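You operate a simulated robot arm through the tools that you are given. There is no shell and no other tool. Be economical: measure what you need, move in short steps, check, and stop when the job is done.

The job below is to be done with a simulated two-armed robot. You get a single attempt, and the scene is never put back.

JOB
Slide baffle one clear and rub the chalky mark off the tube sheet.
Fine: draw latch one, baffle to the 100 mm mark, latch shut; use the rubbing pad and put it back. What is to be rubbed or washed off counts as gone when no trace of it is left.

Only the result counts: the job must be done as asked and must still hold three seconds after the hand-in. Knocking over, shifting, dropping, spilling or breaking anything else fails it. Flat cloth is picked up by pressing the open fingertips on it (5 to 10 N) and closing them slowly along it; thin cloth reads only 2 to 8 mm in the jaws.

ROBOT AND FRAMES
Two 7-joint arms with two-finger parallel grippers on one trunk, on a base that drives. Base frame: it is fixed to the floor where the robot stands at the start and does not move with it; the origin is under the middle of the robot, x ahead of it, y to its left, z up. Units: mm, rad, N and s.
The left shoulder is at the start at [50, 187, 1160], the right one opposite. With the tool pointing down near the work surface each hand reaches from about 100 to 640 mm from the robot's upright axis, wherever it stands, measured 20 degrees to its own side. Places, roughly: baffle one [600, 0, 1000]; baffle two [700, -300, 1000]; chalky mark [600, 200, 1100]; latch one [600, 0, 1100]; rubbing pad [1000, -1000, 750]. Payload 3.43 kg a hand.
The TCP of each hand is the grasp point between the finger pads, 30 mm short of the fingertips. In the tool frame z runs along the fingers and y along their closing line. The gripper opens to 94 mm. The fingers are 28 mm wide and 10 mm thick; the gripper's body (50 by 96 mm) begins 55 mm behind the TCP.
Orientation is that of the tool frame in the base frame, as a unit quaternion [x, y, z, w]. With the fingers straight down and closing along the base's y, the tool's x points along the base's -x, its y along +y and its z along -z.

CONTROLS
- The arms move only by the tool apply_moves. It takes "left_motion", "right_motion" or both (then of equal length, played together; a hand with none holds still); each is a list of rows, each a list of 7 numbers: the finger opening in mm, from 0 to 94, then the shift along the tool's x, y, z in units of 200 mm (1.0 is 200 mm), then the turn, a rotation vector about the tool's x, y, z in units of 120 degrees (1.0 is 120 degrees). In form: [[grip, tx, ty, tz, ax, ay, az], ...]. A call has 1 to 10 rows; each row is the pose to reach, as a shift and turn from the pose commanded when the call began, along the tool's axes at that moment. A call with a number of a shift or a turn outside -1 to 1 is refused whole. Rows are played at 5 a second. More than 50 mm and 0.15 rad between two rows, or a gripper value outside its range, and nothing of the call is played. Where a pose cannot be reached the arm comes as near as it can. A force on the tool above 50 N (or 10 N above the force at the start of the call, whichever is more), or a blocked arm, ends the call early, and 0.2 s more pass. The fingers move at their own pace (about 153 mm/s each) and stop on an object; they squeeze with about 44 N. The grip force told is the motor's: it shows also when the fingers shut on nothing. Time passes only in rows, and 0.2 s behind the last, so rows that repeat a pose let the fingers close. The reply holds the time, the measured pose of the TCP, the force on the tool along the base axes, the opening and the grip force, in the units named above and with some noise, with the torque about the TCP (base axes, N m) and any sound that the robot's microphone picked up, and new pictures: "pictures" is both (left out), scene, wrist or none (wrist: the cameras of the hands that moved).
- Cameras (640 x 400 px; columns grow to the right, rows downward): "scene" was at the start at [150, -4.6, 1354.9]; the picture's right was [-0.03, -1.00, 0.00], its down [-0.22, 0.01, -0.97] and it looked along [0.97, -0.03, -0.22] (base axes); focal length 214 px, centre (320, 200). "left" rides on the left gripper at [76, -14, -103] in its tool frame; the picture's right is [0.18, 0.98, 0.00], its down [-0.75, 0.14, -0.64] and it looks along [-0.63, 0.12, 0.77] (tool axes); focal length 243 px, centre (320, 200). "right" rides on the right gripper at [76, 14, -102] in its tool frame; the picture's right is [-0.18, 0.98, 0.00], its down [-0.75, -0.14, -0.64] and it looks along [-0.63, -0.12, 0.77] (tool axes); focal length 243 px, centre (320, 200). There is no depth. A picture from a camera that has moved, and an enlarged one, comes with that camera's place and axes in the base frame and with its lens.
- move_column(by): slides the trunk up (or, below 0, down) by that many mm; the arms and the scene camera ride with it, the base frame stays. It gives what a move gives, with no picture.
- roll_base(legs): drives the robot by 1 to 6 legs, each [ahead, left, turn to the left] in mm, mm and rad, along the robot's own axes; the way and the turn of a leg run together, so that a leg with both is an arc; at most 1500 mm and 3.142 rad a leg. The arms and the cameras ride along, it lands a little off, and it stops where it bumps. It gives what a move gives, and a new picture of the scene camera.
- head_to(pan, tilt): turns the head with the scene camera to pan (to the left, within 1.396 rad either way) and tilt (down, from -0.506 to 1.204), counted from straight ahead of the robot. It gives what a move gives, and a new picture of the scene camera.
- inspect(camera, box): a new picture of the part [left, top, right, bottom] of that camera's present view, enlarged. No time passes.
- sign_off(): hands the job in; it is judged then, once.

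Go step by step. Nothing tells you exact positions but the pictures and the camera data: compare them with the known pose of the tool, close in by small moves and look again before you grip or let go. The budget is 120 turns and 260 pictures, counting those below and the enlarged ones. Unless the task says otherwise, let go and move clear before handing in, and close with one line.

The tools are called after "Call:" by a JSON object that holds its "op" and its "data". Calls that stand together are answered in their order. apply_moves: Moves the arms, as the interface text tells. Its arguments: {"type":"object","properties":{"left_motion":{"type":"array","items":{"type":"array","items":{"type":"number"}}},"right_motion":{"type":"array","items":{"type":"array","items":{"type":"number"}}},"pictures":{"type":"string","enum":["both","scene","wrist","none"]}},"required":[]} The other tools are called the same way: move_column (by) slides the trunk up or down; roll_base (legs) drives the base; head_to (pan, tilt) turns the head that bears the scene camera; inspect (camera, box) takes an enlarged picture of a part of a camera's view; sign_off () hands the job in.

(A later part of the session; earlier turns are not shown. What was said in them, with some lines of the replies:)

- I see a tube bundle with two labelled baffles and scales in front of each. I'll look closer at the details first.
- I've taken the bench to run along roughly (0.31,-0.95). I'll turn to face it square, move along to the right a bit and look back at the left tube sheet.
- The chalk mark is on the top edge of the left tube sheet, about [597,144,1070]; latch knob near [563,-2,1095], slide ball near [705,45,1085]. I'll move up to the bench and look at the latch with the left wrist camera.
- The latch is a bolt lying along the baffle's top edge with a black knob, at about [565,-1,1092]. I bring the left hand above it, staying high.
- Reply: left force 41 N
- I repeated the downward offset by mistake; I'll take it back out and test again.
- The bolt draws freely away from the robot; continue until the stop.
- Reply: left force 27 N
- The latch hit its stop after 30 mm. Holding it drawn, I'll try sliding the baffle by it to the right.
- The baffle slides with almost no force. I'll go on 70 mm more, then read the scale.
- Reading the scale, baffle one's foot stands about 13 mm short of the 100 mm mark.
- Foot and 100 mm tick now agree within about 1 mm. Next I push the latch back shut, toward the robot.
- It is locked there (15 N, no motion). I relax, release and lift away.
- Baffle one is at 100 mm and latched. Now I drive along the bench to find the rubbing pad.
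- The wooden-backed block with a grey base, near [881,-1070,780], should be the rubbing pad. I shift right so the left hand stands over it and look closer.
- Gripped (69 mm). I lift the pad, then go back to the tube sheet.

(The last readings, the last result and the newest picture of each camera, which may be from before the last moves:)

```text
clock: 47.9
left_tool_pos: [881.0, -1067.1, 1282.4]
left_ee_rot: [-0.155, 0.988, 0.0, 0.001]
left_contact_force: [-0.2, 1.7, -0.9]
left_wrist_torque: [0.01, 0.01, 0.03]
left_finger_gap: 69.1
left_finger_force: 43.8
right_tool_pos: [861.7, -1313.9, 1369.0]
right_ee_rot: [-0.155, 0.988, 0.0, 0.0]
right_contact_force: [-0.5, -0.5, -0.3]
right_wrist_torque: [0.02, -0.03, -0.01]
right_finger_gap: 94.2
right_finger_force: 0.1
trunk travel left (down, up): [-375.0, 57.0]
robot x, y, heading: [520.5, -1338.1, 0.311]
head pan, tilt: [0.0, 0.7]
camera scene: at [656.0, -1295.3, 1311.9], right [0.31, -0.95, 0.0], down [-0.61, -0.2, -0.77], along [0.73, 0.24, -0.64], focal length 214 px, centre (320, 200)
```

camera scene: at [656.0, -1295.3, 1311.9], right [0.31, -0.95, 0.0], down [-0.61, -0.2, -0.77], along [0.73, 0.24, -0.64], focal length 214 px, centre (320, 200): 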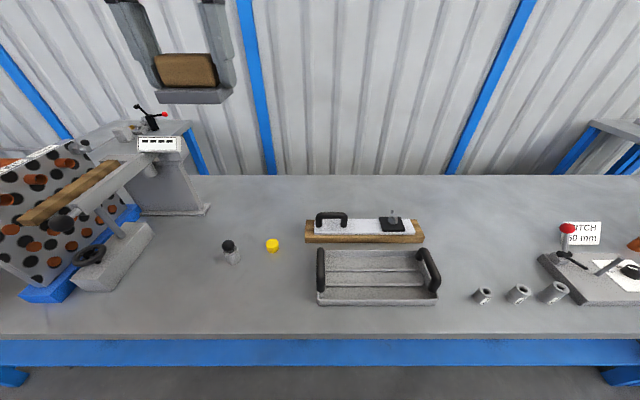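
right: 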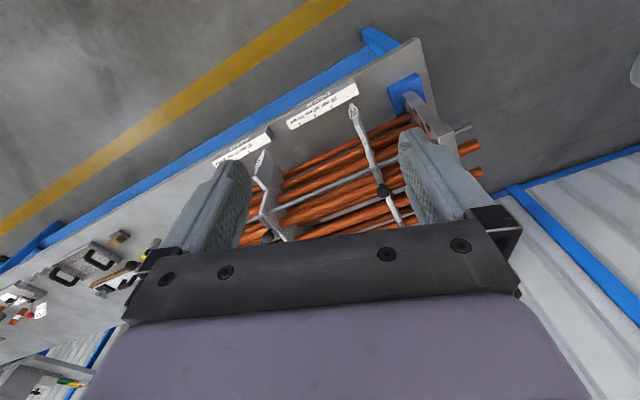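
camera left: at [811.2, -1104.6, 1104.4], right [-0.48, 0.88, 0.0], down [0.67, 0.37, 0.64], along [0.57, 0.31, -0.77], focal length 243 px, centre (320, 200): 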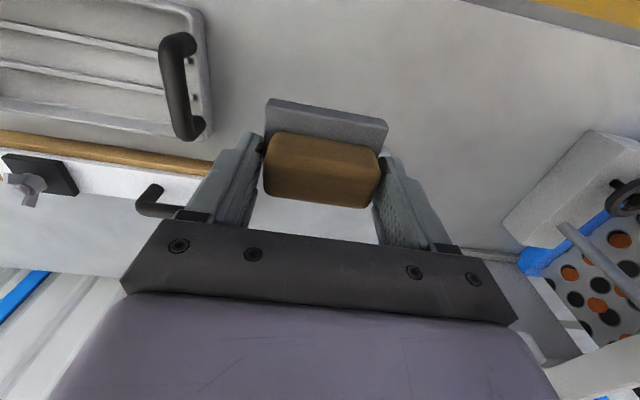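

Call:
{"op": "roll_base", "data": {"legs": [[0, 1200, 0]]}}

Call:
{"op": "head_to", "data": {"pan": 0.35, "tilt": 0.55}}

Call:
{"op": "inspect", "data": {"camera": "scene", "box": [200, 130, 360, 260]}}

Call:
{"op": "inspect", "data": {"camera": "left", "box": [200, 40, 520, 260]}}

```text
clock: 58.6
left_tool_pos: [508.5, 73.0, 1281.8]
left_ee_rot: [-0.159, 0.987, -0.001, 0.001]
left_contact_force: [0.3, 0.4, -0.4]
left_wrist_torque: [0.01, -0.03, -0.02]
left_finger_gap: 69.2
left_finger_force: 43.4
right_tool_pos: [490.4, -174.5, 1367.8]
right_ee_rot: [-0.16, 0.987, -0.001, 0.001]
right_contact_force: [0.0, -0.6, 0.0]
right_wrist_torque: [0.02, -0.01, 0.0]
right_finger_gap: 94.0
right_finger_force: 0.0
trunk travel left (down, up): [-375.0, 57.0]
robot x, y, heading: [147.2, -195.5, 0.322]
head pan, tilt: [0.0, 0.7]
camera scene: at [284.0, -156.7, 1311.9], right [0.31, -0.95, 0.0], down [-0.61, -0.2, -0.76], along [0.73, 0.24, -0.64], focal length 214 px, centre (320, 200)
```

scene: 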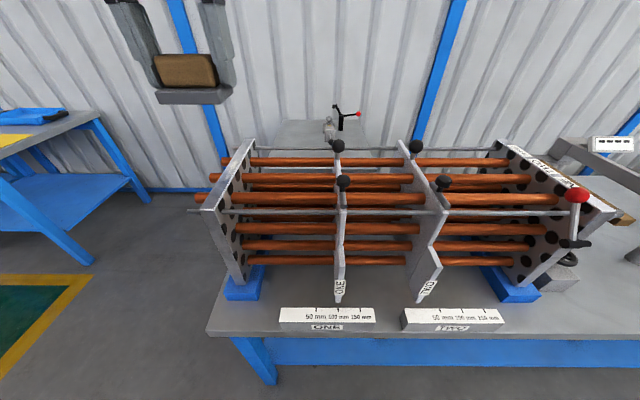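

```text
clock: 59.4
left_tool_pos: [506.7, 71.8, 1280.9]
left_ee_rot: [-0.159, 0.987, -0.001, 0.001]
left_contact_force: [-0.6, -0.5, -0.5]
left_wrist_torque: [0.01, 0.01, -0.01]
left_finger_gap: 68.8
left_finger_force: 44.6
right_tool_pos: [490.3, -173.5, 1367.8]
right_ee_rot: [-0.16, 0.987, -0.001, 0.0]
right_contact_force: [0.7, 0.2, -0.9]
right_wrist_torque: [0.01, -0.01, 0.0]
right_finger_gap: 93.9
right_finger_force: 0.1
trunk travel left (down, up): [-375.0, 57.0]
robot x, y, heading: [150.1, -200.8, 0.314]
head pan, tilt: [0.351, 0.55]
camera scene: at [273.8, -127.7, 1325.0], right [0.62, -0.78, 0.0], down [-0.41, -0.32, -0.85], along [0.67, 0.53, -0.52], focal length 214 px, centre (320, 200)
```

scene: 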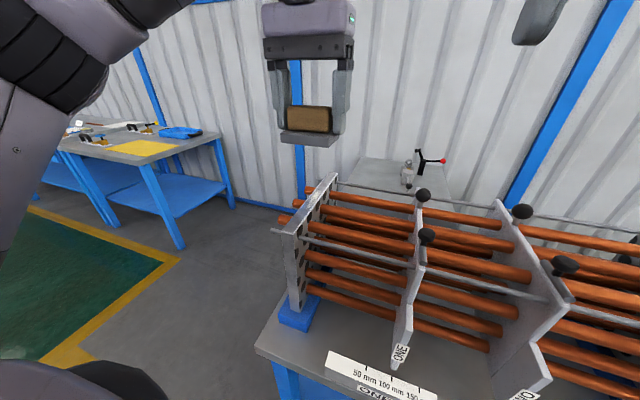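

```text
3.08 times, centred on (280, 195) of scene
camera zoom: at [273.8, -127.7, 1325.0], right [0.62, -0.78, 0.0], down [-0.41, -0.32, -0.85], along [0.67, 0.53, -0.52], focal length 660 px, centre (443, 215)
```

zoom: 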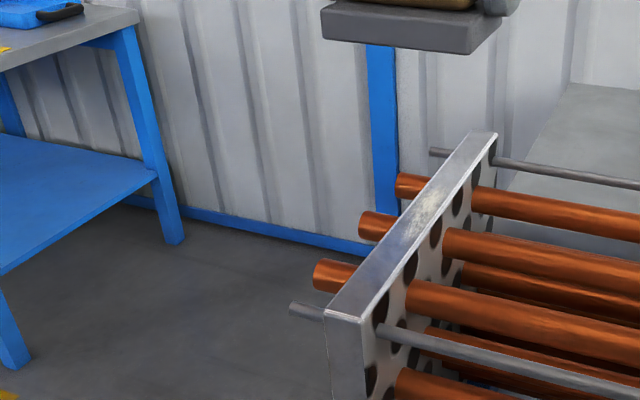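

```text
1.82 times, centred on (360, 150) of left
camera zoom: at [439.3, 35.4, 1382.6], right [-0.48, 0.88, 0.0], down [0.67, 0.37, 0.64], along [0.56, 0.31, -0.77], focal length 441 px, centre (247, 291)
```

zoom: 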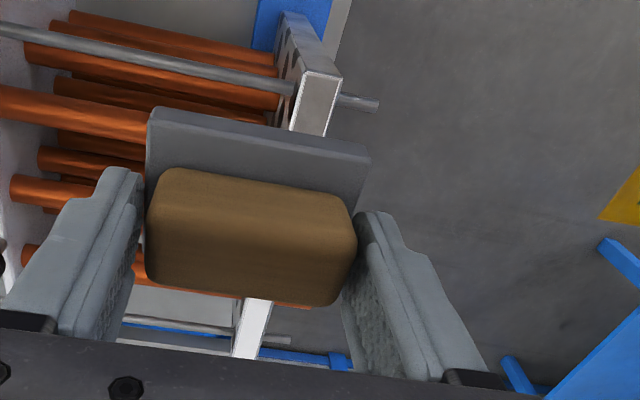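

Call:
{"op": "inspect", "data": {"camera": "scene", "box": [280, 170, 345, 220]}}

Call:
{"op": "apply_moves", "data": {"left_motion": [[54, -0.12, 0.05, 0, 0, 0, 0], [54, -0.24, 0.1, 0, 0, 0, 0], [54, -0.36, 0.155, 0.1, 0, 0, 0], [54, -0.478, 0.2065, 0.25, 0, 0, 0], [54, -0.478, 0.2065, 0.45, 0, 0, 0], [54, -0.478, 0.2065, 0.6, 0, 0, 0], [54, -0.478, 0.2065, 0.6, 0, 0, 0]], "pictures": "both"}}

Call:
{"op": "inspect", "data": {"camera": "scene", "box": [260, 130, 360, 240]}}

```text
8.00 times, centred on (312, 195) of scene
camera zoom: at [273.8, -127.7, 1325.0], right [0.62, -0.78, 0.0], down [-0.41, -0.32, -0.85], along [0.67, 0.53, -0.52], focal length 1716 px, centre (380, 240)
```

zoom: 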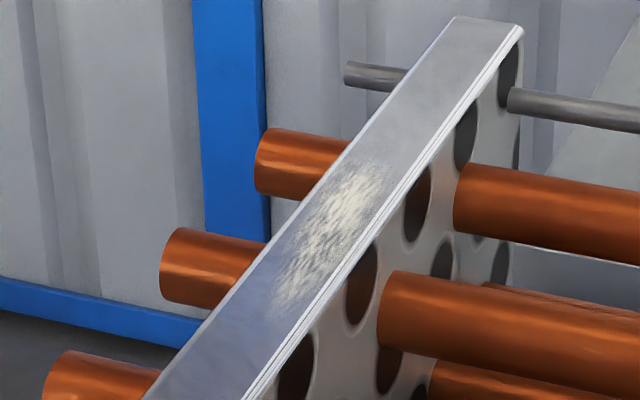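

```text
clock: 61.0
left_tool_pos: [588.0, 141.9, 1163.1]
left_ee_rot: [-0.159, 0.987, -0.001, 0.002]
left_contact_force: [0.0, -0.9, 0.1]
left_wrist_torque: [0.0, 0.0, -0.03]
left_finger_gap: 69.1
left_finger_force: 43.8
right_tool_pos: [489.8, -174.2, 1368.1]
right_ee_rot: [-0.158, 0.987, 0.0, -0.001]
right_contact_force: [0.6, 1.2, -1.0]
right_wrist_torque: [-0.02, -0.03, 0.01]
right_finger_gap: 94.1
right_finger_force: 0.0
trunk travel left (down, up): [-375.0, 57.0]
robot x, y, heading: [154.2, -199.3, 0.318]
head pan, tilt: [0.351, 0.55]
camera scene: at [273.6, -127.7, 1325.1], right [0.62, -0.78, 0.0], down [-0.41, -0.32, -0.85], along [0.67, 0.53, -0.52], focal length 214 px, centre (320, 200)
camera left: at [518.5, 104.7, 1264.3], right [-0.48, 0.88, 0.0], down [0.67, 0.37, 0.64], along [0.56, 0.31, -0.77], focal length 243 px, centre (320, 200)
```

scene: 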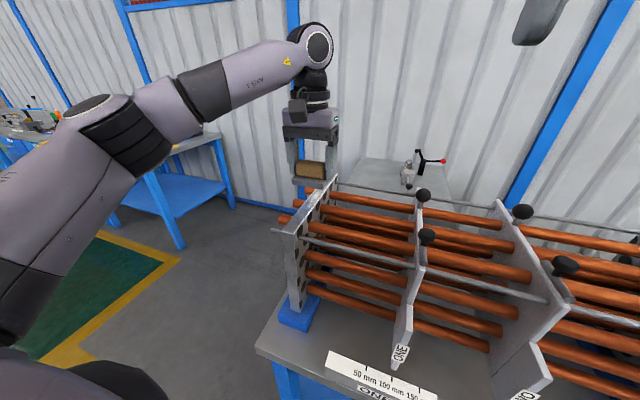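
left: 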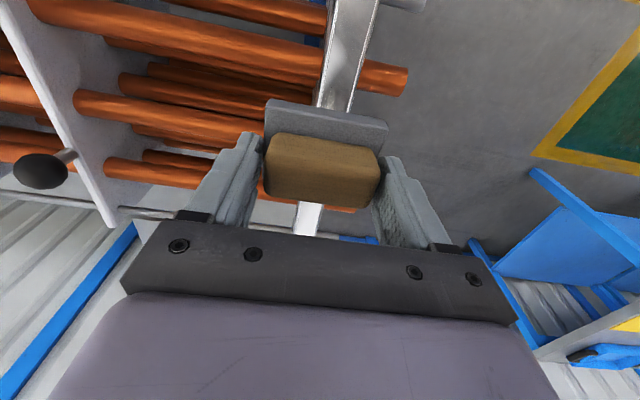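

```text
3.64 times, centred on (310, 185) of scene
camera zoom: at [273.6, -127.7, 1325.1], right [0.62, -0.78, 0.0], down [-0.41, -0.32, -0.85], along [0.67, 0.53, -0.52], focal length 780 px, centre (356, 254)
```

zoom: 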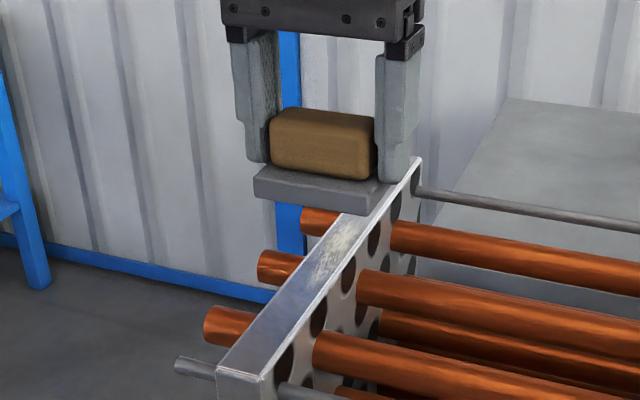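

Call:
{"op": "apply_moves", "data": {"left_motion": [[54, 0, 0, 0.06, 0, 0, 0], [54, 0, 0, 0.12, 0, 0, 0], [54, 0, 0, 0.14, 0, 0, 0]], "pictures": "none"}}

Call:
{"op": "inspect", "data": {"camera": "scene", "box": [270, 160, 350, 230]}}

```text
clock: 61.8
left_tool_pos: [586.0, 141.8, 1132.7]
left_ee_rot: [-0.159, 0.987, -0.001, 0.001]
left_contact_force: [-0.5, -0.1, -0.2]
left_wrist_torque: [-0.01, -0.03, 0.0]
left_finger_gap: 68.8
left_finger_force: 44.0
right_tool_pos: [489.8, -174.9, 1368.1]
right_ee_rot: [-0.159, 0.987, -0.001, 0.0]
right_contact_force: [0.0, 0.0, 0.3]
right_wrist_torque: [0.02, -0.02, -0.01]
right_finger_gap: 94.0
right_finger_force: 0.1
trunk travel left (down, up): [-375.0, 57.0]
robot x, y, heading: [148.8, -197.7, 0.315]
head pan, tilt: [0.351, 0.55]
```

```text
5.71 times, centred on (310, 195) of scene
camera zoom: at [273.8, -127.6, 1325.0], right [0.62, -0.78, 0.0], down [-0.41, -0.32, -0.85], along [0.67, 0.53, -0.52], focal length 1226 px, centre (377, 229)
```

zoom: 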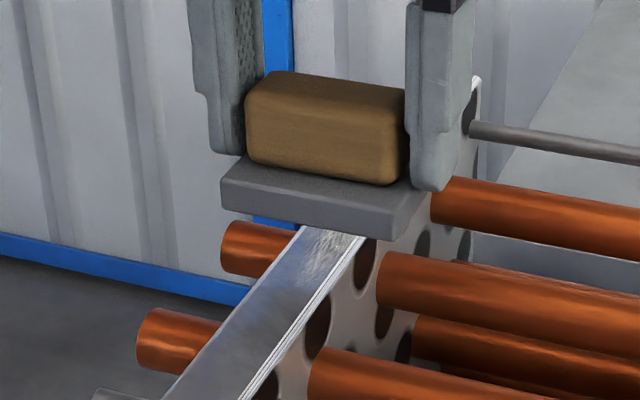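

Nearly touching. I descend in 2 mm steps to contact.

Call:
{"op": "apply_moves", "data": {"left_motion": [[54, 0, 0, 0.01, 0, 0, 0], [54, 0, 0, 0.02, 0, 0, 0], [54, 0, 0, 0.03, 0, 0, 0]], "pictures": "none"}}

Call:
{"op": "apply_moves", "data": {"left_motion": [[54, 0, 0, 0.01, 0, 0, 0], [54, 0, 0, 0.02, 0, 0, 0]], "pictures": "none"}}

```text
clock: 62.6
left_tool_pos: [586.4, 142.3, 1127.3]
left_ee_rot: [-0.159, 0.987, 0.0, 0.001]
left_contact_force: [-0.9, -1.0, -0.4]
left_wrist_torque: [-0.02, -0.01, -0.01]
left_finger_gap: 69.0
left_finger_force: 44.5
right_tool_pos: [489.8, -174.9, 1368.0]
right_ee_rot: [-0.159, 0.987, 0.001, -0.001]
right_contact_force: [-0.1, 0.7, 0.0]
right_wrist_torque: [-0.03, 0.0, 0.0]
right_finger_gap: 93.9
right_finger_force: 0.0
trunk travel left (down, up): [-375.0, 57.0]
robot x, y, heading: [150.3, -198.4, 0.322]
head pan, tilt: [0.351, 0.55]
```

```text
clock: 63.2
left_tool_pos: [585.5, 142.8, 1123.5]
left_ee_rot: [-0.159, 0.987, -0.001, 0.001]
left_contact_force: [-0.2, 0.3, -1.3]
left_wrist_torque: [0.0, 0.02, 0.03]
left_finger_gap: 68.9
left_finger_force: 44.5
right_tool_pos: [489.7, -174.8, 1368.5]
right_ee_rot: [-0.159, 0.987, 0.0, 0.0]
right_contact_force: [-0.6, 0.3, -1.1]
right_wrist_torque: [-0.02, 0.02, 0.0]
right_finger_gap: 94.0
right_finger_force: 0.1
trunk travel left (down, up): [-375.0, 57.0]
robot x, y, heading: [148.2, -198.8, 0.322]
head pan, tilt: [0.351, 0.55]
```

Call:
{"op": "apply_moves", "data": {"left_motion": [[54, 0, 0, 0.01, 0, 0, 0], [54, 0, 0, 0.02, 0, 0, 0], [54, 0, 0, 0.025, 0, 0, 0]], "pictures": "scene"}}

Call:
{"op": "inspect", "data": {"camera": "scene", "box": [270, 160, 350, 230]}}

```text
clock: 64.0
left_tool_pos: [586.1, 142.5, 1116.8]
left_ee_rot: [-0.159, 0.987, 0.001, 0.0]
left_contact_force: [0.0, -0.5, -0.5]
left_wrist_torque: [0.01, 0.0, 0.0]
left_finger_gap: 69.2
left_finger_force: 43.8
right_tool_pos: [489.2, -173.8, 1367.4]
right_ee_rot: [-0.159, 0.987, 0.0, 0.0]
right_contact_force: [0.5, -0.4, 0.2]
right_wrist_torque: [0.01, 0.0, -0.02]
right_finger_gap: 94.1
right_finger_force: 0.0
trunk travel left (down, up): [-375.0, 57.0]
robot x, y, heading: [148.8, -201.0, 0.316]
head pan, tilt: [0.351, 0.55]
camera scene: at [273.8, -127.6, 1325.0], right [0.62, -0.78, 0.0], down [-0.41, -0.32, -0.85], along [0.67, 0.53, -0.52], focal length 214 px, centre (320, 200)
```

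scene: 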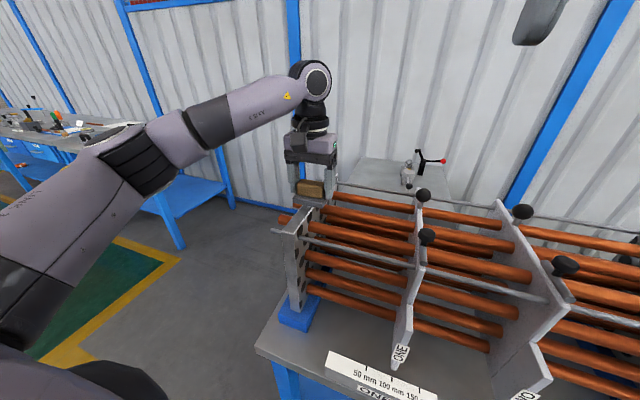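

```text
5.71 times, centred on (310, 195) of scene
camera zoom: at [273.8, -127.6, 1325.0], right [0.62, -0.78, 0.0], down [-0.41, -0.32, -0.85], along [0.67, 0.53, -0.52], focal length 1226 px, centre (377, 229)
```

zoom: 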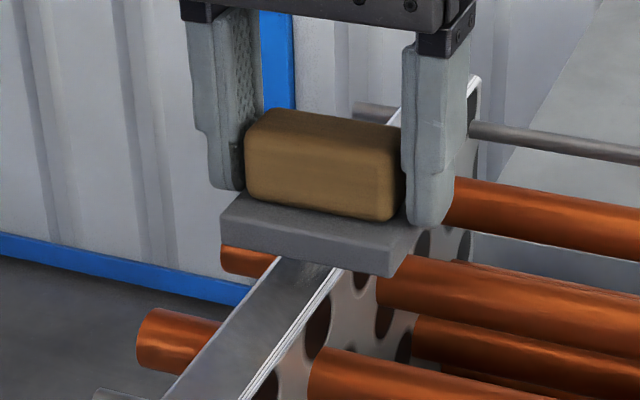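

Call:
{"op": "apply_moves", "data": {"left_motion": [[54, 0, 0, 0.008, 0, 0, 0], [54, 0, 0, 0.016, 0, 0, 0], [54, 0, 0, 0.024, 0, 0, 0]], "pictures": "none"}}

Call:
{"op": "apply_moves", "data": {"left_motion": [[54, 0, 0, 0.008, 0, 0, 0], [54, 0, 0, 0.016, 0, 0, 0]], "pictures": "none"}}

```text
clock: 64.8
left_tool_pos: [586.0, 142.6, 1114.5]
left_ee_rot: [-0.16, 0.987, 0.0, 0.001]
left_contact_force: [-0.6, -0.3, -0.6]
left_wrist_torque: [0.0, 0.0, -0.01]
left_finger_gap: 69.1
left_finger_force: 43.8
right_tool_pos: [491.1, -175.2, 1368.6]
right_ee_rot: [-0.16, 0.987, -0.001, 0.0]
right_contact_force: [0.0, -0.6, 0.4]
right_wrist_torque: [0.01, -0.02, -0.01]
right_finger_gap: 93.9
right_finger_force: 0.0
trunk travel left (down, up): [-375.0, 57.0]
robot x, y, heading: [149.6, -200.1, 0.318]
head pan, tilt: [0.351, 0.55]
```

```text
clock: 65.4
left_tool_pos: [585.3, 143.2, 1111.2]
left_ee_rot: [-0.159, 0.987, 0.0, 0.001]
left_contact_force: [-0.5, 0.0, -1.0]
left_wrist_torque: [0.01, 0.0, 0.03]
left_finger_gap: 69.1
left_finger_force: 43.9
right_tool_pos: [490.3, -174.6, 1368.9]
right_ee_rot: [-0.16, 0.987, 0.001, 0.0]
right_contact_force: [-0.5, -0.2, -0.4]
right_wrist_torque: [0.03, -0.02, 0.0]
right_finger_gap: 93.8
right_finger_force: 0.1
trunk travel left (down, up): [-375.0, 57.0]
robot x, y, heading: [150.8, -204.0, 0.322]
head pan, tilt: [0.351, 0.55]
```

Call:
{"op": "apply_moves", "data": {"left_motion": [[54, 0, 0, 0.008, 0, 0, 0], [54, 0, 0, 0.016, 0, 0, 0], [54, 0, 0, 0.024, 0, 0, 0]], "pictures": "none"}}

Call:
{"op": "inspect", "data": {"camera": "scene", "box": [270, 160, 350, 230]}}

```text
clock: 66.2
left_tool_pos: [585.8, 142.4, 1105.6]
left_ee_rot: [-0.158, 0.987, 0.0, 0.001]
left_contact_force: [-0.1, -0.3, -1.4]
left_wrist_torque: [0.01, 0.0, 0.01]
left_finger_gap: 68.7
left_finger_force: 44.0
right_tool_pos: [490.6, -174.0, 1368.3]
right_ee_rot: [-0.16, 0.987, 0.0, 0.0]
right_contact_force: [-0.2, -1.0, -0.6]
right_wrist_torque: [0.01, -0.01, -0.01]
right_finger_gap: 94.1
right_finger_force: 0.0
trunk travel left (down, up): [-375.0, 57.0]
robot x, y, heading: [151.6, -198.8, 0.315]
head pan, tilt: [0.351, 0.55]
```

```text
5.71 times, centred on (310, 195) of scene
camera zoom: at [273.8, -127.6, 1325.0], right [0.62, -0.78, 0.0], down [-0.41, -0.32, -0.85], along [0.67, 0.53, -0.52], focal length 1226 px, centre (377, 229)
```

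zoom: 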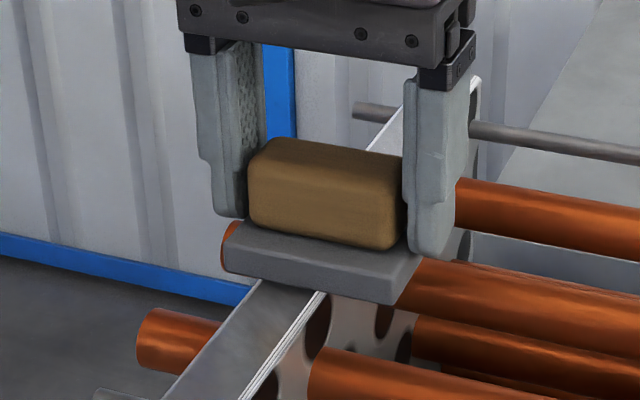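

Call:
{"op": "apply_moves", "data": {"left_motion": [[54, 0, 0, 0.007, 0, 0, 0], [54, 0, 0, 0.014, 0, 0, 0], [54, 0, 0, 0.021, 0, 0, 0]], "pictures": "none"}}

Call:
{"op": "apply_moves", "data": {"left_motion": [[54, 0, 0, 0.007, 0, 0, 0], [54, 0, 0, 0.014, 0, 0, 0], [54, 0, 0, 0.021, 0, 0, 0]], "pictures": "none"}}

```text
clock: 67.0
left_tool_pos: [586.1, 142.7, 1101.0]
left_ee_rot: [-0.16, 0.987, 0.0, 0.001]
left_contact_force: [0.9, 0.5, 0.0]
left_wrist_torque: [0.0, -0.01, 0.0]
left_finger_gap: 68.8
left_finger_force: 43.7
right_tool_pos: [490.9, -174.9, 1368.7]
right_ee_rot: [-0.159, 0.987, 0.0, 0.0]
right_contact_force: [0.1, -0.7, 0.6]
right_wrist_torque: [-0.02, 0.0, -0.01]
right_finger_gap: 93.8
right_finger_force: 0.1
trunk travel left (down, up): [-375.0, 57.0]
robot x, y, heading: [148.6, -201.1, 0.32]
head pan, tilt: [0.351, 0.55]
```

```text
clock: 67.8
left_tool_pos: [586.0, 142.2, 1102.1]
left_ee_rot: [-0.16, 0.987, 0.001, 0.005]
left_contact_force: [1.7, 5.8, 25.4]
left_wrist_torque: [0.22, 0.71, -0.16]
left_finger_gap: 69.2
left_finger_force: 43.8
right_tool_pos: [489.5, -176.3, 1370.0]
right_ee_rot: [-0.159, 0.987, 0.0, 0.001]
right_contact_force: [0.1, 0.3, 0.2]
right_wrist_torque: [0.0, 0.03, -0.05]
right_finger_gap: 93.7
right_finger_force: 0.1
trunk travel left (down, up): [-375.0, 57.0]
robot x, y, heading: [150.3, -204.1, 0.319]
head pan, tilt: [0.351, 0.55]
```

Contact, 25 N. I ease to about 12–15 N and rub back and forth along the edge.

Call:
{"op": "apply_moves", "data": {"left_motion": [[54, 0, 0, -0.01, 0, 0, 0], [54, -0.1, 0, -0.01, 0, 0, 0], [54, -0.2, 0, -0.01, 0, 0, 0], [54, -0.1, 0, -0.01, 0, 0, 0], [54, 0, 0, -0.01, 0, 0, 0], [54, 0.1, 0, -0.01, 0, 0, 0], [54, 0.2, 0, -0.01, 0, 0, 0], [54, 0.1, 0, -0.01, 0, 0, 0], [54, 0, 0, -0.01, 0, 0, 0]], "pictures": "none"}}

```text
clock: 69.8
left_tool_pos: [583.7, 140.1, 1100.4]
left_ee_rot: [-0.158, 0.987, 0.001, 0.003]
left_contact_force: [-8.6, -4.2, 21.9]
left_wrist_torque: [-0.01, 0.44, 0.11]
left_finger_gap: 68.9
left_finger_force: 43.4
right_tool_pos: [487.0, -177.2, 1370.5]
right_ee_rot: [-0.159, 0.987, 0.001, 0.002]
right_contact_force: [-0.3, -0.4, 0.9]
right_wrist_torque: [0.03, 0.0, 0.02]
right_finger_gap: 94.0
right_finger_force: 0.1
trunk travel left (down, up): [-375.0, 57.0]
robot x, y, heading: [151.9, -201.2, 0.317]
head pan, tilt: [0.351, 0.55]
```

Call:
{"op": "apply_moves", "data": {"left_motion": [[54, -0.1, 0, 0, 0, 0, 0], [54, -0.2, 0, 0, 0, 0, 0], [54, -0.28, 0, 0, 0, 0, 0], [54, -0.14, 0, 0, 0, 0, 0], [54, 0, 0, 0, 0, 0, 0], [54, 0.14, 0, 0, 0, 0, 0], [54, 0.24, 0, 0, 0, 0, 0], [54, 0.1, 0, 0, 0, 0, 0], [54, 0, 0, 0, 0, 0, 0]], "pictures": "none"}}

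Call:
{"op": "apply_moves", "data": {"left_motion": [[54, 0, 0, -0.1, 0, 0, 0], [54, 0, 0, -0.3, 0, 0, 0], [54, 0, 0, -0.5, 0, 0, 0], [54, 0, 0, -0.7, 0, 0, 0], [54, 0, 0, -0.9, 0, 0, 0]], "pictures": "scene"}}

Call:
{"op": "inspect", "data": {"camera": "scene", "box": [280, 170, 345, 220]}}

```text
clock: 71.8
left_tool_pos: [582.9, 140.0, 1101.2]
left_ee_rot: [-0.158, 0.987, 0.0, 0.002]
left_contact_force: [-8.1, -4.6, 21.9]
left_wrist_torque: [0.02, 0.07, 0.04]
left_finger_gap: 68.9
left_finger_force: 44.1
right_tool_pos: [486.8, -176.8, 1370.3]
right_ee_rot: [-0.159, 0.987, 0.002, 0.003]
right_contact_force: [-0.2, 0.4, 0.6]
right_wrist_torque: [-0.01, -0.01, 0.04]
right_finger_gap: 94.1
right_finger_force: 0.1
trunk travel left (down, up): [-375.0, 57.0]
robot x, y, heading: [149.8, -199.5, 0.315]
head pan, tilt: [0.351, 0.55]
```

```text
clock: 73.0
left_tool_pos: [585.1, 140.8, 1277.8]
left_ee_rot: [-0.158, 0.987, 0.0, 0.002]
left_contact_force: [-0.2, 0.5, -1.7]
left_wrist_torque: [0.01, 0.0, 0.0]
left_finger_gap: 69.2
left_finger_force: 43.6
right_tool_pos: [488.4, -175.5, 1369.1]
right_ee_rot: [-0.159, 0.987, 0.0, 0.001]
right_contact_force: [0.0, -0.4, 0.8]
right_wrist_torque: [-0.02, -0.02, 0.01]
right_finger_gap: 94.2
right_finger_force: 0.0
trunk travel left (down, up): [-375.0, 57.0]
robot x, y, heading: [152.8, -200.0, 0.315]
head pan, tilt: [0.351, 0.55]
camera scene: at [273.4, -128.6, 1325.1], right [0.62, -0.78, 0.0], down [-0.41, -0.32, -0.85], along [0.67, 0.53, -0.52], focal length 214 px, centre (320, 200)
```

scene: 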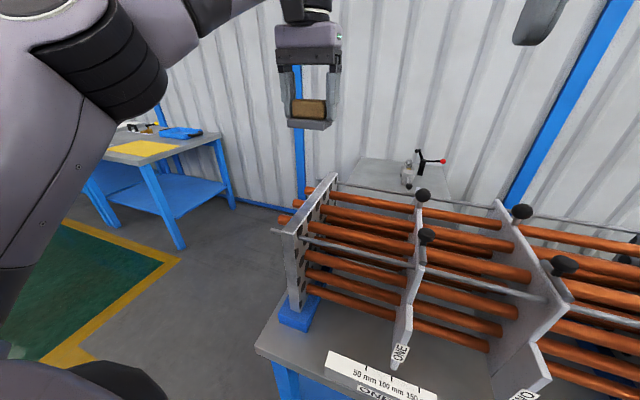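

```text
8.00 times, centred on (312, 195) of scene
camera zoom: at [273.4, -128.6, 1325.1], right [0.62, -0.78, 0.0], down [-0.41, -0.32, -0.85], along [0.67, 0.53, -0.52], focal length 1716 px, centre (380, 240)
```

zoom: 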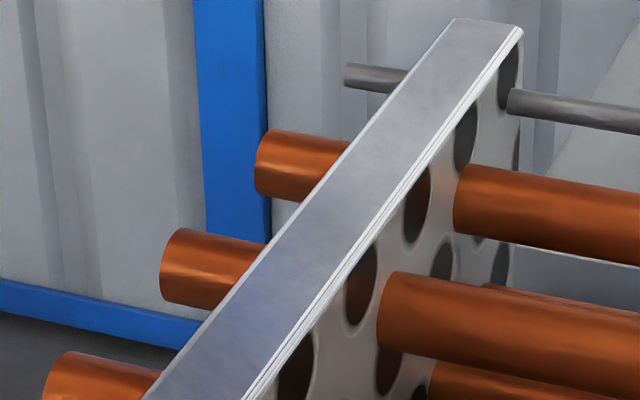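

Call:
{"op": "inspect", "data": {"camera": "scene", "box": [300, 180, 332, 204]}}

Call:
{"op": "inspect", "data": {"camera": "scene", "box": [270, 170, 350, 330]}}

```text
16.00 times, centred on (316, 192) of scene
camera zoom: at [273.4, -128.6, 1325.1], right [0.62, -0.78, 0.0], down [-0.41, -0.32, -0.85], along [0.67, 0.53, -0.52], focal length 3432 px, centre (384, 328)
```

zoom: 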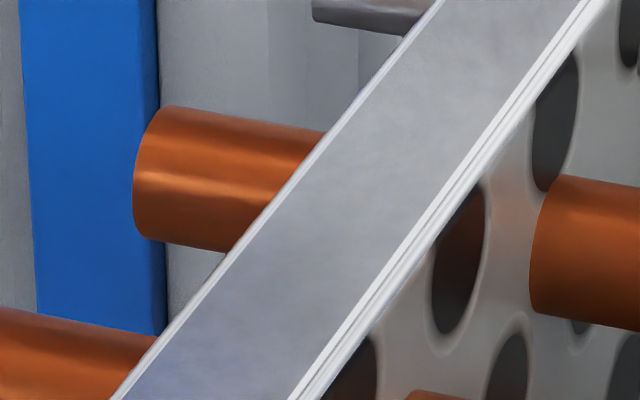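

```text
2.50 times, centred on (310, 250) of scene
camera zoom: at [273.4, -128.6, 1325.1], right [0.62, -0.78, 0.0], down [-0.41, -0.32, -0.85], along [0.67, 0.53, -0.52], focal length 536 px, centre (345, 75)
```

zoom: 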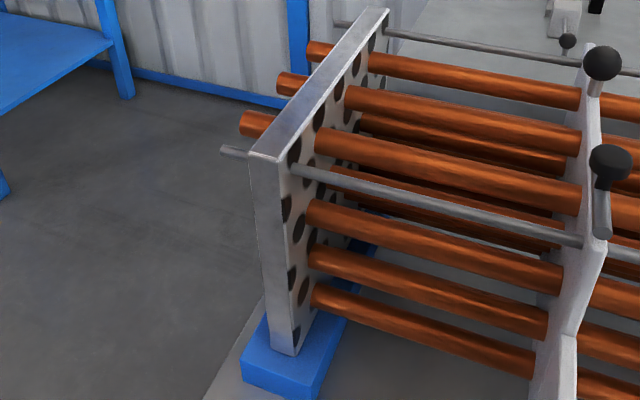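

The mark is gone. I retract the hand and drive back to put the pad where it was.

Call:
{"op": "apply_moves", "data": {"left_motion": [[54, 0.12, -0.05, 0, 0, 0, 0], [54, 0.24, -0.1, 0, 0, 0, 0], [54, 0.36, -0.15, 0, 0, 0, 0], [54, 0.47, -0.195, 0, 0, 0, 0]], "pictures": "none"}}

Call:
{"op": "roll_base", "data": {"legs": [[0, -1197, 0]]}}

Call:
{"op": "head_to", "data": {"pan": 0.0, "tilt": 0.7}}

```text
clock: 74.0
left_tool_pos: [507.9, 74.1, 1278.5]
left_ee_rot: [-0.159, 0.987, 0.0, 0.001]
left_contact_force: [-0.2, 0.4, 0.2]
left_wrist_torque: [0.0, -0.03, 0.0]
left_finger_gap: 69.0
left_finger_force: 43.5
right_tool_pos: [490.8, -174.1, 1368.1]
right_ee_rot: [-0.159, 0.987, 0.0, 0.0]
right_contact_force: [-1.4, 0.2, 0.1]
right_wrist_torque: [-0.03, 0.02, 0.0]
right_finger_gap: 94.2
right_finger_force: 0.2
trunk travel left (down, up): [-375.0, 57.0]
robot x, y, heading: [150.7, -197.7, 0.318]
head pan, tilt: [0.351, 0.55]
```

```text
clock: 84.8
left_tool_pos: [882.5, -1060.5, 1279.0]
left_ee_rot: [-0.157, 0.988, 0.001, 0.001]
left_contact_force: [0.0, -0.4, -0.5]
left_wrist_torque: [-0.01, 0.01, 0.0]
left_finger_gap: 69.1
left_finger_force: 43.7
right_tool_pos: [863.0, -1308.1, 1367.7]
right_ee_rot: [-0.159, 0.987, 0.0, 0.0]
right_contact_force: [-0.5, -0.2, 0.4]
right_wrist_torque: [0.0, -0.01, -0.02]
right_finger_gap: 94.0
right_finger_force: 0.0
trunk travel left (down, up): [-375.0, 57.0]
robot x, y, heading: [522.1, -1332.0, 0.316]
head pan, tilt: [0.351, 0.55]
camera scene: at [647.4, -1261.2, 1325.0], right [0.62, -0.79, 0.0], down [-0.41, -0.32, -0.85], along [0.67, 0.53, -0.52], focal length 214 px, centre (320, 200)
```

scene: 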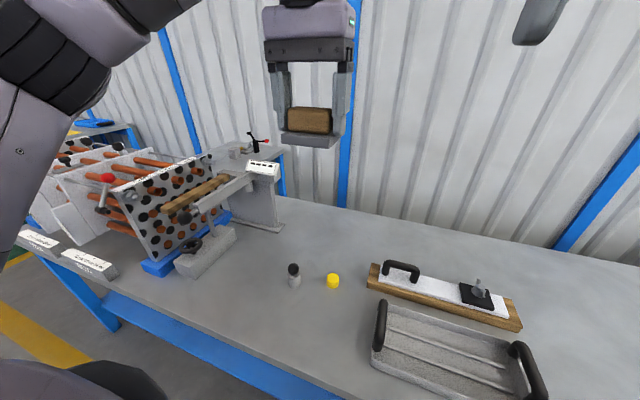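

```text
clock: 85.6
left_tool_pos: [883.2, -1060.8, 1278.2]
left_ee_rot: [-0.158, 0.987, -0.001, 0.002]
left_contact_force: [0.4, 0.3, -0.2]
left_wrist_torque: [0.01, -0.02, 0.03]
left_finger_gap: 69.2
left_finger_force: 43.8
right_tool_pos: [863.3, -1308.6, 1367.3]
right_ee_rot: [-0.158, 0.987, 0.0, 0.0]
right_contact_force: [0.0, 0.5, -0.1]
right_wrist_torque: [0.02, 0.02, 0.02]
right_finger_gap: 93.8
right_finger_force: 0.0
trunk travel left (down, up): [-375.0, 57.0]
robot x, y, heading: [525.7, -1330.6, 0.321]
head pan, tilt: [0.0, 0.7]
camera scene: at [657.6, -1290.2, 1311.9], right [0.31, -0.95, 0.0], down [-0.61, -0.2, -0.77], along [0.73, 0.24, -0.64], focal length 214 px, centre (320, 200)
```

scene: 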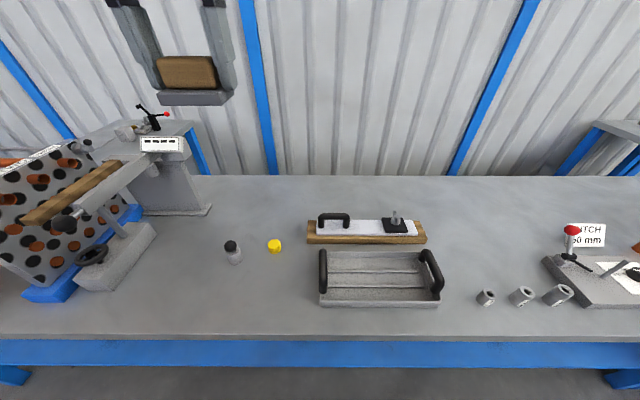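

Call:
{"op": "apply_moves", "data": {"left_motion": [[54, 0.02, -0.022, 0.2, 0, 0, 0], [54, 0.02, -0.022, 0.4, 0, 0, 0], [54, 0.02, -0.022, 0.6, 0, 0, 0], [54, 0.02, -0.022, 0.8, 0, 0, 0], [54, 0.02, -0.022, 1.0, 0, 0, 0]], "pictures": "none"}}

Call:
{"op": "apply_moves", "data": {"left_motion": [[54, 0, 0, 0.2, 0, 0, 0], [54, 0, 0, 0.4, 0, 0, 0], [54, 0, 0, 0.6, 0, 0, 0], [54, 0, 0, 0.8, 0, 0, 0], [54, 0, 0, 1.0, 0, 0, 0], [54, 0, 0, 1.0, 0, 0, 0]], "pictures": "scene"}}

```text
clock: 86.8
left_tool_pos: [883.2, -1068.5, 1080.7]
left_ee_rot: [-0.158, 0.987, -0.001, 0.001]
left_contact_force: [-0.2, 0.3, -1.4]
left_wrist_torque: [-0.02, 0.02, 0.03]
left_finger_gap: 69.0
left_finger_force: 44.2
right_tool_pos: [862.2, -1309.2, 1368.7]
right_ee_rot: [-0.159, 0.987, 0.001, 0.0]
right_contact_force: [-0.2, -1.0, -0.5]
right_wrist_torque: [0.0, 0.0, -0.02]
right_finger_gap: 94.1
right_finger_force: 0.1
trunk travel left (down, up): [-375.0, 57.0]
robot x, y, heading: [525.1, -1334.1, 0.314]
head pan, tilt: [0.0, 0.7]
```

```text
clock: 88.2
left_tool_pos: [878.3, -1064.7, 879.7]
left_ee_rot: [-0.158, 0.987, 0.0, 0.001]
left_contact_force: [-0.5, 0.1, 0.6]
left_wrist_torque: [0.02, 0.03, -0.02]
left_finger_gap: 69.0
left_finger_force: 43.8
right_tool_pos: [864.0, -1308.6, 1368.0]
right_ee_rot: [-0.159, 0.987, 0.0, 0.0]
right_contact_force: [-0.5, -0.6, 0.6]
right_wrist_torque: [-0.04, -0.02, 0.07]
right_finger_gap: 94.0
right_finger_force: 0.0
trunk travel left (down, up): [-375.0, 57.0]
robot x, y, heading: [523.5, -1333.5, 0.315]
head pan, tilt: [0.0, 0.7]
camera scene: at [657.6, -1290.3, 1311.9], right [0.31, -0.95, 0.0], down [-0.61, -0.2, -0.76], along [0.73, 0.24, -0.64], focal length 214 px, centre (320, 200)
```

scene: 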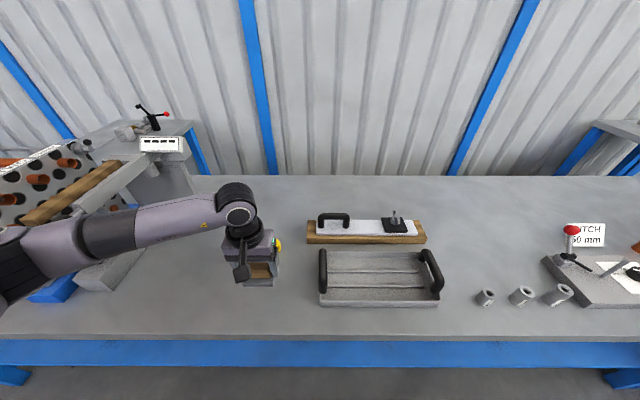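

Call:
{"op": "apply_moves", "data": {"left_motion": [[54, 0, 0, 0.15, 0, 0, 0], [54, 0, 0, 0.3, 0, 0, 0], [54, 0, 0, 0.36, 0, 0, 0], [54, 0, 0, 0.37, 0, 0, 0]], "pictures": "none"}}

Call:
{"op": "apply_moves", "data": {"left_motion": [[54, 0, 0, 0.01, 0, 0, 0], [54, 0, 0, 0.015, 0, 0, 0], [54, 0, 0, 0.02, 0, 0, 0]], "pictures": "scene"}}

Call:
{"op": "inspect", "data": {"camera": "scene", "box": [230, 250, 300, 310]}}

```text
clock: 89.2
left_tool_pos: [882.9, -1065.0, 804.5]
left_ee_rot: [-0.157, 0.988, -0.001, 0.001]
left_contact_force: [-0.4, 0.8, -1.6]
left_wrist_torque: [-0.01, -0.01, 0.02]
left_finger_gap: 69.2
left_finger_force: 44.2
right_tool_pos: [862.6, -1309.1, 1368.3]
right_ee_rot: [-0.158, 0.987, 0.0, 0.0]
right_contact_force: [-0.6, -0.2, 0.4]
right_wrist_torque: [0.0, 0.01, 0.01]
right_finger_gap: 94.1
right_finger_force: 0.1
trunk travel left (down, up): [-375.0, 57.0]
robot x, y, heading: [524.7, -1329.6, 0.321]
head pan, tilt: [0.0, 0.7]
```

```text
clock: 90.0
left_tool_pos: [881.2, -1065.8, 801.1]
left_ee_rot: [-0.157, 0.988, -0.001, 0.001]
left_contact_force: [-2.2, 0.4, 5.6]
left_wrist_torque: [-0.14, -0.13, -0.05]
left_finger_gap: 69.2
left_finger_force: 43.9
right_tool_pos: [863.7, -1309.4, 1368.8]
right_ee_rot: [-0.158, 0.987, 0.0, 0.001]
right_contact_force: [0.1, -0.1, 0.5]
right_wrist_torque: [-0.01, -0.03, 0.0]
right_finger_gap: 94.2
right_finger_force: 0.1
trunk travel left (down, up): [-375.0, 57.0]
robot x, y, heading: [523.6, -1332.8, 0.321]
head pan, tilt: [0.0, 0.7]
camera scene: at [657.1, -1290.4, 1312.1], right [0.31, -0.95, 0.0], down [-0.61, -0.2, -0.77], along [0.73, 0.24, -0.64], focal length 214 px, centre (320, 200)
```

scene: 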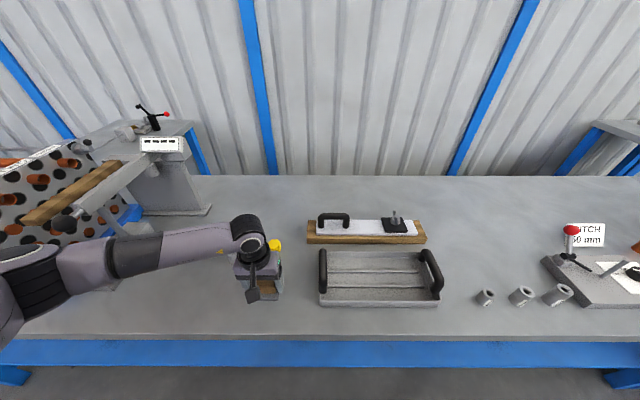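

```text
6.67 times, centred on (265, 280) of scene
camera zoom: at [657.1, -1290.4, 1312.1], right [0.31, -0.95, 0.0], down [-0.61, -0.2, -0.77], along [0.73, 0.24, -0.64], focal length 1430 px, centre (687, -333)
```

zoom: 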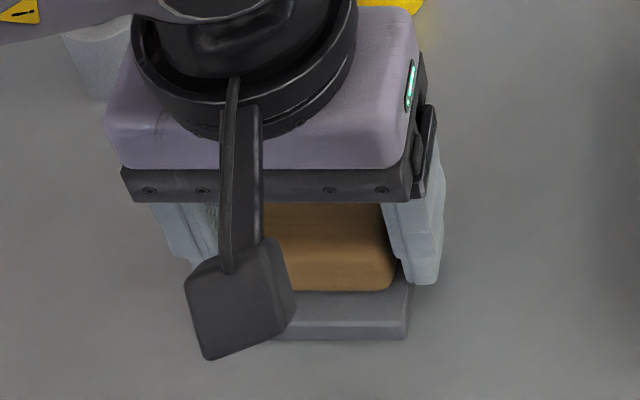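

The pad rests on the bench (about 6 N) at its old place. I open and rise clear.

Call:
{"op": "apply_moves", "data": {"left_motion": [[72, 0, 0, 0, 0, 0, 0], [80, 0, 0, 0, 0, 0, 0], [94, 0, 0, 0, 0, 0, 0], [94, 0, 0, -0.06, 0, 0, 0], [94, 0, 0, -0.25, 0, 0, 0], [94, 0, 0, -0.5, 0, 0, 0], [94, 0, 0, -0.75, 0, 0, 0], [94, 0, 0, -1.0, 0, 0, 0]], "pictures": "scene"}}

Call:
{"op": "apply_moves", "data": {"left_motion": [[94, 0, 0, -0.25, 0, 0, 0], [94, 0, 0, -0.5, 0, 0, 0], [94, 0, 0, -0.75, 0, 0, 0], [94, 0, 0, -1.0, 0, 0, 0]], "pictures": "scene"}}

Call:
{"op": "inspect", "data": {"camera": "scene", "box": [210, 220, 330, 320]}}

```text
clock: 91.8
left_tool_pos: [880.9, -1064.9, 1001.2]
left_ee_rot: [-0.158, 0.988, 0.0, 0.001]
left_contact_force: [-1.0, 0.5, 0.0]
left_wrist_torque: [-0.02, -0.01, -0.01]
left_finger_gap: 93.8
left_finger_force: 0.0
right_tool_pos: [863.2, -1308.0, 1368.8]
right_ee_rot: [-0.158, 0.987, 0.0, 0.001]
right_contact_force: [-0.6, -0.6, 0.7]
right_wrist_torque: [0.04, -0.03, -0.03]
right_finger_gap: 93.9
right_finger_force: 0.2
trunk travel left (down, up): [-375.0, 57.0]
robot x, y, heading: [523.0, -1330.7, 0.32]
head pan, tilt: [0.0, 0.7]
camera scene: at [657.4, -1290.5, 1311.9], right [0.31, -0.95, 0.0], down [-0.61, -0.2, -0.77], along [0.73, 0.24, -0.64], focal length 214 px, centre (320, 200)
```

scene: 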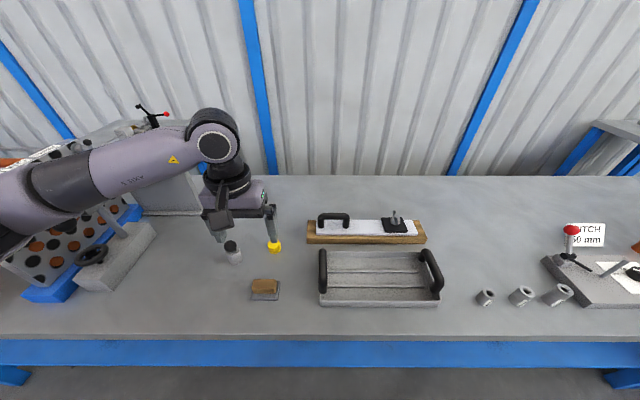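

```text
clock: 92.8
left_tool_pos: [877.8, -1066.8, 1200.3]
left_ee_rot: [-0.157, 0.988, 0.0, 0.001]
left_contact_force: [-0.6, -0.2, 1.0]
left_wrist_torque: [0.02, 0.0, 0.05]
left_finger_gap: 93.8
left_finger_force: 0.1
right_tool_pos: [863.4, -1309.7, 1367.7]
right_ee_rot: [-0.158, 0.987, 0.0, 0.002]
right_contact_force: [0.0, -0.5, -0.4]
right_wrist_torque: [0.03, -0.01, 0.02]
right_finger_gap: 94.0
right_finger_force: 0.0
trunk travel left (down, up): [-375.0, 57.0]
robot x, y, heading: [524.3, -1334.2, 0.318]
head pan, tilt: [0.0, 0.7]
camera scene: at [657.1, -1290.8, 1311.9], right [0.31, -0.95, 0.0], down [-0.61, -0.2, -0.77], along [0.73, 0.24, -0.64], focal length 214 px, centre (320, 200)
```

scene: 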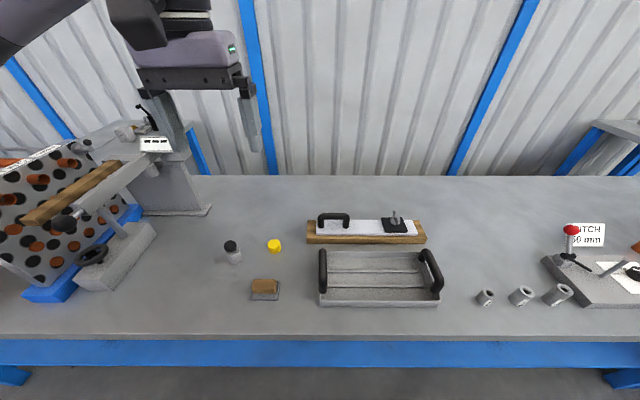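

```text
4.00 times, centred on (270, 270) of scene
camera zoom: at [657.1, -1290.8, 1311.9], right [0.31, -0.95, 0.0], down [-0.61, -0.2, -0.77], along [0.73, 0.24, -0.64], focal length 858 px, centre (520, -80)
```

zoom: 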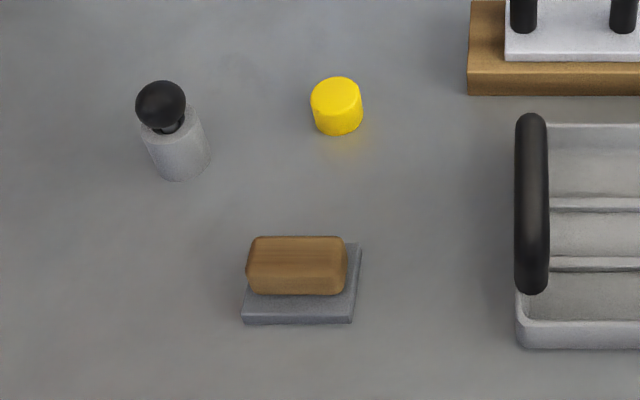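

The pad is back where it stood and both hands are clear. Baffle one is latched at 100 mm and the tube sheet looks clean, so I'm handing in.

Call:
{"op": "sign_off", "data": {}}

```text
The job is handed in.
```

Baffle one is at the 100 mm mark (read to within about 1 mm) with its latch shut, the chalky mark is rubbed off the tube sheet with no trace left in the close-up pictures, and the rubbing pad is back in its place.
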